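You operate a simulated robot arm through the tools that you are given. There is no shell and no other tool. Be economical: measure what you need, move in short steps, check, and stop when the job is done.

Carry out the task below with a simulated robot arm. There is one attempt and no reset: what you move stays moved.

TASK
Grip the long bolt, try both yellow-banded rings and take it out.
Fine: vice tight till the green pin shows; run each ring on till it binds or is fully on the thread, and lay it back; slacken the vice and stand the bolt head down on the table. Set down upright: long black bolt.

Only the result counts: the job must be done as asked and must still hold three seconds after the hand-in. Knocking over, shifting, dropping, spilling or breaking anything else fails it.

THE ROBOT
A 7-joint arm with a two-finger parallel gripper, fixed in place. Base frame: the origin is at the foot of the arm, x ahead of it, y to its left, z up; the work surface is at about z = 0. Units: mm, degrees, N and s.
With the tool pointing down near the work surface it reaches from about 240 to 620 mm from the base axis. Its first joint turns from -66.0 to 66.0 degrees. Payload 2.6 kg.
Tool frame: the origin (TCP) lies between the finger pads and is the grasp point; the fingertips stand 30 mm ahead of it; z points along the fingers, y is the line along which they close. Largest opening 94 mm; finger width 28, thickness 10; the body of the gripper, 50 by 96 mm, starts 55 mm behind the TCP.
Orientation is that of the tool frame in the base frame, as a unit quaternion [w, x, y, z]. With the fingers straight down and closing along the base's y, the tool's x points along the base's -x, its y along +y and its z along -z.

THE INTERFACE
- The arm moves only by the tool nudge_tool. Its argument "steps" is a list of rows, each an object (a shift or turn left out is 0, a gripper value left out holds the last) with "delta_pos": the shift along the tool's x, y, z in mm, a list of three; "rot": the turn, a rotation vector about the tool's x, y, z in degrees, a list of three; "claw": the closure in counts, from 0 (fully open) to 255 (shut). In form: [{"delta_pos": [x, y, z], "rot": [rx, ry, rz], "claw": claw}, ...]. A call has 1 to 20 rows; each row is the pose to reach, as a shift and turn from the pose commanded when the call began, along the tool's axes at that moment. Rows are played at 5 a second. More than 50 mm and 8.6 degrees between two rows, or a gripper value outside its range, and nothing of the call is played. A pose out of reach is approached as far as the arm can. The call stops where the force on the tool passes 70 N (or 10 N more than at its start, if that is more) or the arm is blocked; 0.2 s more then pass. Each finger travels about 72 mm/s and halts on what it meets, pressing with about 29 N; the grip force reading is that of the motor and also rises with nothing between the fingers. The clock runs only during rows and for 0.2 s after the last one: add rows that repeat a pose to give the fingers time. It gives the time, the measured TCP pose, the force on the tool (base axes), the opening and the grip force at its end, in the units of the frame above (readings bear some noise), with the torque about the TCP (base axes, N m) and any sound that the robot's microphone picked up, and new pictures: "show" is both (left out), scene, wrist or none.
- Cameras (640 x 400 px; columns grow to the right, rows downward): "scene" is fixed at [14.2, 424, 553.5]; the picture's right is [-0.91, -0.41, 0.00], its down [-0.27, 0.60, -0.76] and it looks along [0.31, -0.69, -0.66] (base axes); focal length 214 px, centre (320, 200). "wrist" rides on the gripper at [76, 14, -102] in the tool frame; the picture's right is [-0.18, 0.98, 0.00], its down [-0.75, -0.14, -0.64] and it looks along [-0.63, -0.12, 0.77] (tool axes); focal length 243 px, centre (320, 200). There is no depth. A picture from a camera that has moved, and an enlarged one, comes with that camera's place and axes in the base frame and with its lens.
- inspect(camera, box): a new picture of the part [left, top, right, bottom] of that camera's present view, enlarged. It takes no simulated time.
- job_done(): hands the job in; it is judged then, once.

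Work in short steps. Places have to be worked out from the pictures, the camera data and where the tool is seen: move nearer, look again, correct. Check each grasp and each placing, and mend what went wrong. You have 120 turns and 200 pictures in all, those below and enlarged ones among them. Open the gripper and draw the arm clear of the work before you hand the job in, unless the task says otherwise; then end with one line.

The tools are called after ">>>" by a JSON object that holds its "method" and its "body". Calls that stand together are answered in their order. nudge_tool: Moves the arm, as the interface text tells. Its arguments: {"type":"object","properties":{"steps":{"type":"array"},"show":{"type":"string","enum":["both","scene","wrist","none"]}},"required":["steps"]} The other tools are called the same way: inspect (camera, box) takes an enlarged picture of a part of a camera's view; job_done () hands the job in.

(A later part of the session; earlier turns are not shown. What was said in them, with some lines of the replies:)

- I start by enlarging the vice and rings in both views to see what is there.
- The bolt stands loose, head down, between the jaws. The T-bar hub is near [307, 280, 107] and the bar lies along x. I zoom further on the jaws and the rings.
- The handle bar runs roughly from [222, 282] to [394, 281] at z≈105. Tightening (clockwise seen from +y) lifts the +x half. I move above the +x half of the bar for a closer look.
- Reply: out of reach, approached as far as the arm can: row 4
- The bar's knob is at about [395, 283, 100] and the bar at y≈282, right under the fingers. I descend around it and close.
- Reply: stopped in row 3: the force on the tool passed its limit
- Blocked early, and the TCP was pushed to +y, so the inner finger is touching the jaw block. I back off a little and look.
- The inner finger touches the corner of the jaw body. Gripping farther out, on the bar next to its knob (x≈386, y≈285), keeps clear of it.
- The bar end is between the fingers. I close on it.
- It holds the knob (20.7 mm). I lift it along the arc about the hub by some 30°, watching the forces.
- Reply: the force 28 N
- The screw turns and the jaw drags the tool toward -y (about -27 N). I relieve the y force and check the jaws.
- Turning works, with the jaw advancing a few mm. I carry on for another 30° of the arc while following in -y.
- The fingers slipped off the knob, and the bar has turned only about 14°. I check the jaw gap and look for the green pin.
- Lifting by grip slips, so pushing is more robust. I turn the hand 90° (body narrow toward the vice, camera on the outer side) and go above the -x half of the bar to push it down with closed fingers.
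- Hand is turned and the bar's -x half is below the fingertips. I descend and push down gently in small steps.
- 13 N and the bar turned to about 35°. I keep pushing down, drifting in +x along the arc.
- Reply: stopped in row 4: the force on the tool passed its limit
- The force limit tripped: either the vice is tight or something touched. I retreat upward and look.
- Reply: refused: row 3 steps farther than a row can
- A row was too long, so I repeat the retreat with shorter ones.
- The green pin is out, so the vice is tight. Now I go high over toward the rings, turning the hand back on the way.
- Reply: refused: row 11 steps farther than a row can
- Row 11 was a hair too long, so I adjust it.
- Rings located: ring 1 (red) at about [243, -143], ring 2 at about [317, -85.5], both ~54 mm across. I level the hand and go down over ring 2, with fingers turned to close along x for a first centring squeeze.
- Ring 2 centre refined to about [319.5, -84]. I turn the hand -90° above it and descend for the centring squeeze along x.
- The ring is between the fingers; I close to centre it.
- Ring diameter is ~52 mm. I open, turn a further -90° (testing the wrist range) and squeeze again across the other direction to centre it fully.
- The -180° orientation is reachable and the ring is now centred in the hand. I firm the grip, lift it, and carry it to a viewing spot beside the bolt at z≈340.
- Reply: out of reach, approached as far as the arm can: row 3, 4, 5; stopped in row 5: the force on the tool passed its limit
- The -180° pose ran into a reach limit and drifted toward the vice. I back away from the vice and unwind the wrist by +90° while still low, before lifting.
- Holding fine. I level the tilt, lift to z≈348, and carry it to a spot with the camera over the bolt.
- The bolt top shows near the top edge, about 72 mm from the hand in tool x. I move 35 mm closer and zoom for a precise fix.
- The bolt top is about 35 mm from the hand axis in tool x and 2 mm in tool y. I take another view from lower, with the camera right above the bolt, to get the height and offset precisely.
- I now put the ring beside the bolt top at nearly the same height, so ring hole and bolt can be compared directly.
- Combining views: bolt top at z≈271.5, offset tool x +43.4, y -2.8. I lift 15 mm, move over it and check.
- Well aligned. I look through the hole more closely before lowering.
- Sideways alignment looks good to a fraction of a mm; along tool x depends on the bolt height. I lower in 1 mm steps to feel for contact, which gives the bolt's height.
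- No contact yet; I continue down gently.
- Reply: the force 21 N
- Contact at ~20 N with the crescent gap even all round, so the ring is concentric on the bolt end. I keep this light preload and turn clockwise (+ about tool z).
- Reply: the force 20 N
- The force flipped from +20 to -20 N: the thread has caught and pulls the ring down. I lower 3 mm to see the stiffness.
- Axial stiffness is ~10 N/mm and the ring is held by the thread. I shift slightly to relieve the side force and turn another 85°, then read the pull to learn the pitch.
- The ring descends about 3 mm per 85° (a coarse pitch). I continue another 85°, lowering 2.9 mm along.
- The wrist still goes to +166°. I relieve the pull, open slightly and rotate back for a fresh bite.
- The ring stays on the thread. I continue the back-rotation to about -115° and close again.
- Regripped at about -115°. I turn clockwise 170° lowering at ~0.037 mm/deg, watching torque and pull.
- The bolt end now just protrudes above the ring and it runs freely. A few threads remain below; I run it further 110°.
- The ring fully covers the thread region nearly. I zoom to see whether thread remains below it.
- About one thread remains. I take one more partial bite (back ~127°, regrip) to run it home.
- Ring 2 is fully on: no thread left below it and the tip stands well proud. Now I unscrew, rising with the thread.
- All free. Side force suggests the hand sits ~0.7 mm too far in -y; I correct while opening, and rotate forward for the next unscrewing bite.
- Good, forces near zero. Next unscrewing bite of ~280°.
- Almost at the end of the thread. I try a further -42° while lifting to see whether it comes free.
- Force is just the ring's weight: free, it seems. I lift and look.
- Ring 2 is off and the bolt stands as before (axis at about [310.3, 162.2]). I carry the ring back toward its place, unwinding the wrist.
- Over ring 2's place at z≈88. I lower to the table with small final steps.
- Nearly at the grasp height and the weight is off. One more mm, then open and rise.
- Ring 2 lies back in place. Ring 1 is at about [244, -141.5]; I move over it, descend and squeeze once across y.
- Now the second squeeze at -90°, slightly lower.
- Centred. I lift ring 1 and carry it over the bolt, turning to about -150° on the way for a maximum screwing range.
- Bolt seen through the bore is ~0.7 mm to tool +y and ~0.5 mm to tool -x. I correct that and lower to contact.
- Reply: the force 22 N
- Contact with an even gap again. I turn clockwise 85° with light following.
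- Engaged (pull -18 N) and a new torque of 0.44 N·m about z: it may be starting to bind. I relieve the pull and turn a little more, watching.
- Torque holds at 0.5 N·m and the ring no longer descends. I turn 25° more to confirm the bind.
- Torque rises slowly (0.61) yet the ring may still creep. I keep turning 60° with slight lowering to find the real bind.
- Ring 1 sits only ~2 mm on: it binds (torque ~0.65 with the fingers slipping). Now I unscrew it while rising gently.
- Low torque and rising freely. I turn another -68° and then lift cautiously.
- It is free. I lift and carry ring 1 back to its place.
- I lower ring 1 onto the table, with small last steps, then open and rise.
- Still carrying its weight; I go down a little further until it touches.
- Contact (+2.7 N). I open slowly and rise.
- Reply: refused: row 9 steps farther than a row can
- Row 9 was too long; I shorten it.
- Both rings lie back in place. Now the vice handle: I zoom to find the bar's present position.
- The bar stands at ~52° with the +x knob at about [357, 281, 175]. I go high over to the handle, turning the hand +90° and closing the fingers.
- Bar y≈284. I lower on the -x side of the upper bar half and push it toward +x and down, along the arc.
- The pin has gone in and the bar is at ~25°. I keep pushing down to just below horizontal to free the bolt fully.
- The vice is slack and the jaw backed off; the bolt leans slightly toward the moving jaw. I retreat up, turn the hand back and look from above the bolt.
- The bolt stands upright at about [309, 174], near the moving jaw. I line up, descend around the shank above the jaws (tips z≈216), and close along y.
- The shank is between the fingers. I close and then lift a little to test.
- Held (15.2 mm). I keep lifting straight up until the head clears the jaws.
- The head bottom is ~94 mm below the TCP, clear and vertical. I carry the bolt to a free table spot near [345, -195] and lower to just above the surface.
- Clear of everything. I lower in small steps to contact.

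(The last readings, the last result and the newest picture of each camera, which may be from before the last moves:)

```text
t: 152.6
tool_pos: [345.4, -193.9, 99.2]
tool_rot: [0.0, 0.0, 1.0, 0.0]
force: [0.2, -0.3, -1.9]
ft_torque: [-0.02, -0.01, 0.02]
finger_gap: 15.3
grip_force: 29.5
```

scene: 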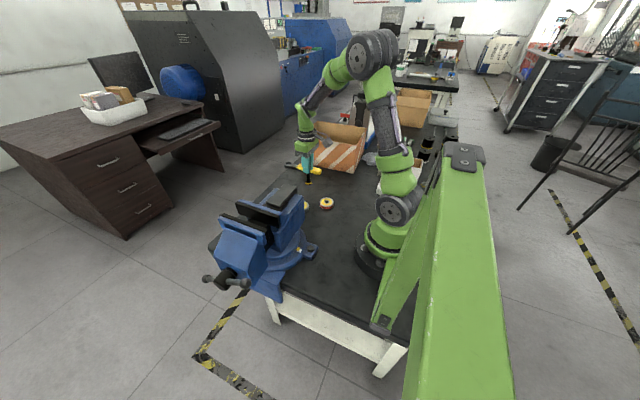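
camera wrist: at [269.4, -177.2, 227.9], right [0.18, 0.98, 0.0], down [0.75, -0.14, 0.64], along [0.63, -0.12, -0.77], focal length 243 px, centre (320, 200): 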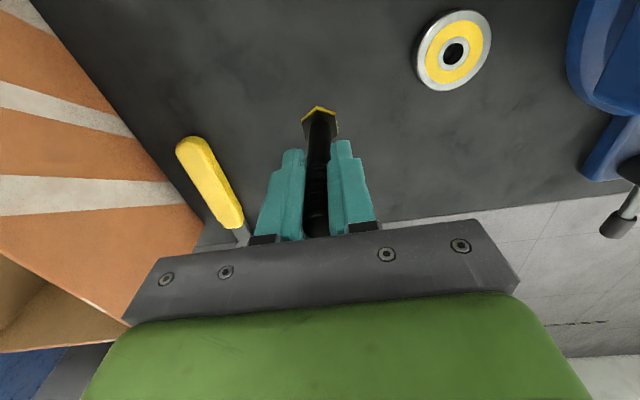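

Still carrying; I continue 1 mm at a time.

>>> {"method": "nudge_tool", "body": {"steps": [{"delta_pos": [0, 0, 1]}, {"delta_pos": [0, 0, 2]}, {"delta_pos": [0, 0, 3]}, {"delta_pos": [0, 0, 3]}], "show": "none"}}

>>> {"method": "inspect", "body": {"camera": "scene", "box": [290, 160, 330, 200]}}

```text
t: 153.6
tool_pos: [347.1, -193.2, 98.1]
tool_rot: [0.0, 0.0, 1.0, -0.001]
force: [-0.2, -1.2, -2.1]
ft_torque: [-0.02, 0.01, 0.03]
finger_gap: 15.3
grip_force: 29.1
```

```text
10.00 times, centred on (310, 180) of scene
camera zoom: at [14.3, 424.0, 553.5], right [-0.91, -0.41, 0.0], down [-0.27, 0.6, -0.76], along [0.31, -0.69, -0.66], focal length 2145 px, centre (420, 400)
```

zoom: 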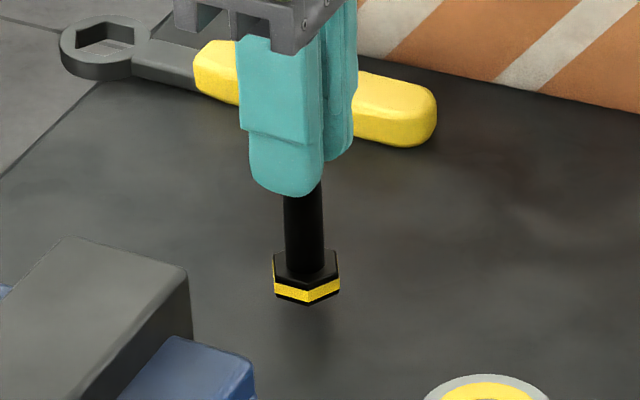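

Just a few mm remain. Continuing down.

>>> {"method": "nudge_tool", "body": {"steps": [{"delta_pos": [0, 0, 1]}, {"delta_pos": [0, 0, 2]}, {"delta_pos": [0, 0, 3]}, {"delta_pos": [0, 0, 3]}], "show": "none"}}

```text
t: 154.6
tool_pos: [346.1, -192.7, 92.8]
tool_rot: [0.001, 0.0, 1.0, -0.001]
force: [0.6, -0.3, -2.2]
ft_torque: [-0.01, 0.0, 0.01]
finger_gap: 15.1
grip_force: 29.6
```

>>> {"method": "nudge_tool", "body": {"steps": [{"delta_pos": [0, 0, 1]}, {"delta_pos": [0, 0, 2]}, {"delta_pos": [0, 0, 3]}, {"delta_pos": [0, 0, 3]}], "show": "none"}}

>>> {"method": "inspect", "body": {"camera": "scene", "box": [290, 160, 330, 200]}}

```text
t: 155.6
tool_pos: [346.7, -192.3, 90.3]
tool_rot: [0.0, 0.001, 1.0, -0.001]
force: [-0.1, 0.3, -2.0]
ft_torque: [-0.02, 0.01, -0.02]
finger_gap: 15.4
grip_force: 29.3
```

```text
10.00 times, centred on (310, 180) of scene
camera zoom: at [14.3, 424.0, 553.5], right [-0.91, -0.41, 0.0], down [-0.27, 0.6, -0.76], along [0.31, -0.69, -0.66], focal length 2145 px, centre (420, 400)
```

zoom: 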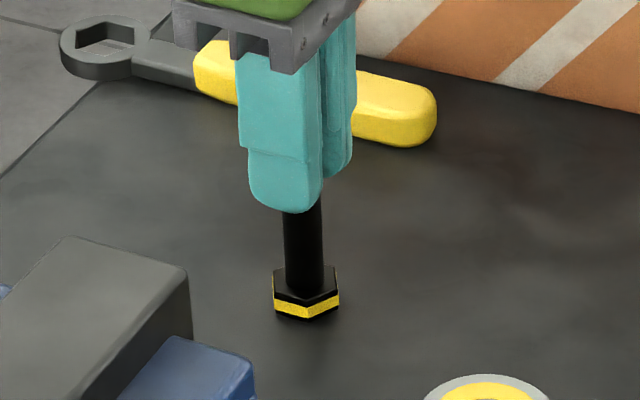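

The shadow has closed up to the head, so contact is very near. A couple of mm more.

>>> {"method": "nudge_tool", "body": {"steps": [{"delta_pos": [0, 0, 0.8]}, {"delta_pos": [0, 0, 1.6]}, {"delta_pos": [0, 0, 2.4]}, {"delta_pos": [0, 0, 2.4]}], "show": "none"}}

```text
t: 156.6
tool_pos: [346.6, -192.9, 86.9]
tool_rot: [0.0, 0.0, 1.0, -0.001]
force: [0.1, -0.3, -1.7]
ft_torque: [-0.06, 0.02, 0.02]
finger_gap: 15.2
grip_force: 29.3
```

>>> {"method": "nudge_tool", "body": {"steps": [{"delta_pos": [0, 0, 0.7]}, {"delta_pos": [0, 0, 1.4]}, {"delta_pos": [0, 0, 2.1]}, {"delta_pos": [0, 0, 2.1]}], "show": "none"}}

>>> {"method": "inspect", "body": {"camera": "scene", "box": [290, 160, 330, 200]}}

```text
t: 157.6
tool_pos: [348.0, -194.3, 88.0]
tool_rot: [0.001, 0.0, 1.0, -0.001]
force: [-4.8, 1.7, 20.3]
ft_torque: [0.42, 0.11, 0.05]
finger_gap: 15.6
grip_force: 29.3
```

```text
10.00 times, centred on (310, 180) of scene
camera zoom: at [14.2, 424.1, 553.4], right [-0.91, -0.41, 0.0], down [-0.27, 0.6, -0.76], along [0.31, -0.69, -0.66], focal length 2145 px, centre (420, 400)
```

zoom: 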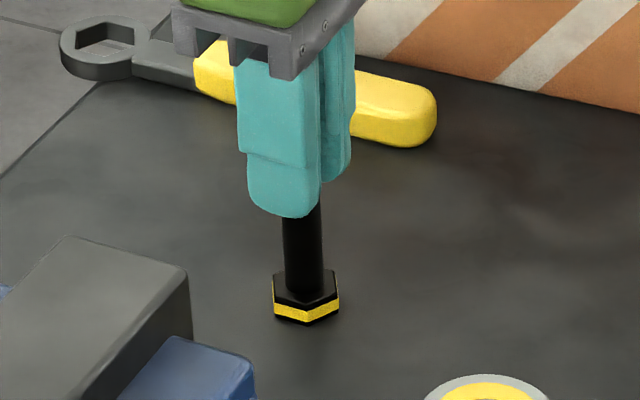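

Firm contact. I ease the pressure, open gradually, and rise straight up.

>>> {"method": "nudge_tool", "body": {"steps": [{"delta_pos": [0, 0, -1]}, {"delta_pos": [0, 0, -1.7]}, {"delta_pos": [0, 0, -1.7], "claw": 205}, {"delta_pos": [0, 0, -1.7], "claw": 190}, {"delta_pos": [0, 0, -1.7], "claw": 160}, {"delta_pos": [0, 0, -1.7], "claw": 110}, {"delta_pos": [0, 0, -1.7], "claw": 110}, {"delta_pos": [0, 0, -30]}, {"delta_pos": [0, 0, -70]}, {"delta_pos": [0, 0, -115]}, {"delta_pos": [0, 0, -160]}, {"delta_pos": [0, 0, -200]}]}}

>>> {"method": "inspect", "body": {"camera": "scene", "box": [260, 140, 360, 240]}}

```text
t: 160.2
tool_pos: [347.1, -192.2, 284.7]
tool_rot: [0.0, 0.001, 1.0, 0.0]
force: [0.2, 0.0, 1.0]
ft_torque: [0.03, -0.01, -0.02]
finger_gap: 53.3
grip_force: 0.0
camera wrist: at [271.5, -177.3, 387.1], right [0.18, 0.98, 0.0], down [0.75, -0.14, 0.64], along [0.63, -0.12, -0.77], focal length 243 px, centre (320, 200)
```

scene: 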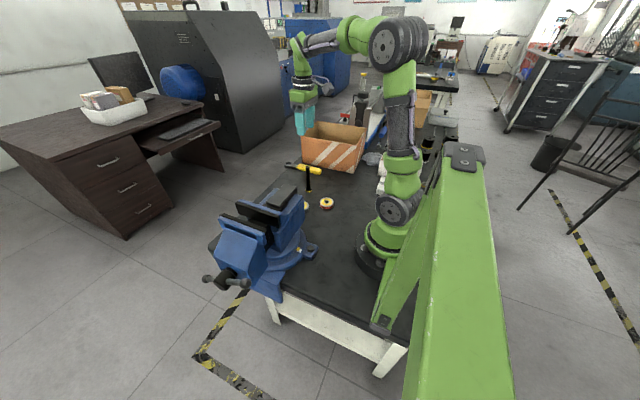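
wrist: 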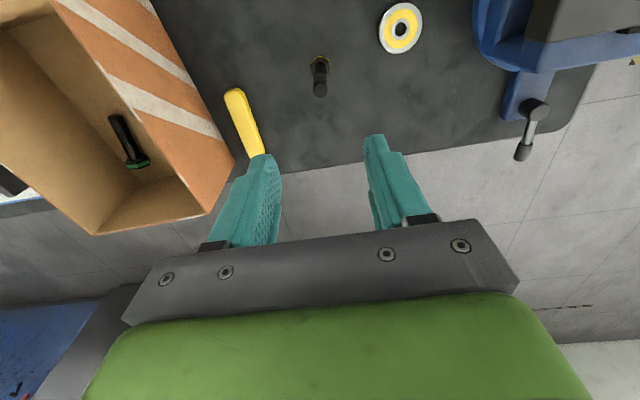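

```text
4.00 times, centred on (310, 190) of scene
camera zoom: at [14.2, 424.0, 553.5], right [-0.91, -0.41, 0.0], down [-0.27, 0.6, -0.76], along [0.31, -0.69, -0.66], focal length 858 px, centre (360, 240)
```

zoom: 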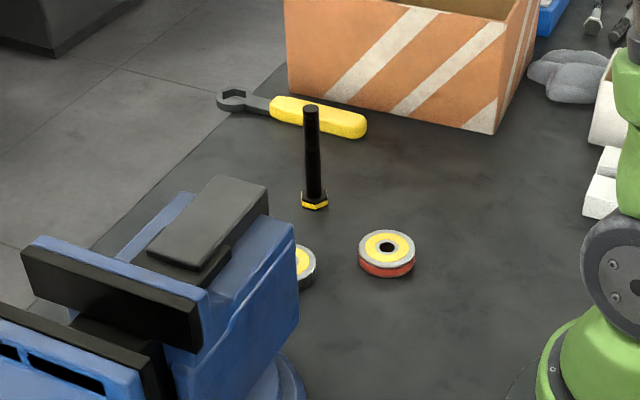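

The bolt stands upright on its head. Both rings are back on the table where they were, the vice is slack, and the open gripper is well clear above. I hand in.

>>> {"method": "job_done", "body": {}}

```text
The job is handed in.
```

The long bolt was clamped until the green pin showed, then both rings were tried: the plain steel ring ran fully onto the thread, and the red-rimmed ring bound after about 2 mm. Both rings are back where they lay, the vice is slack, and the bolt stands head down on the table.
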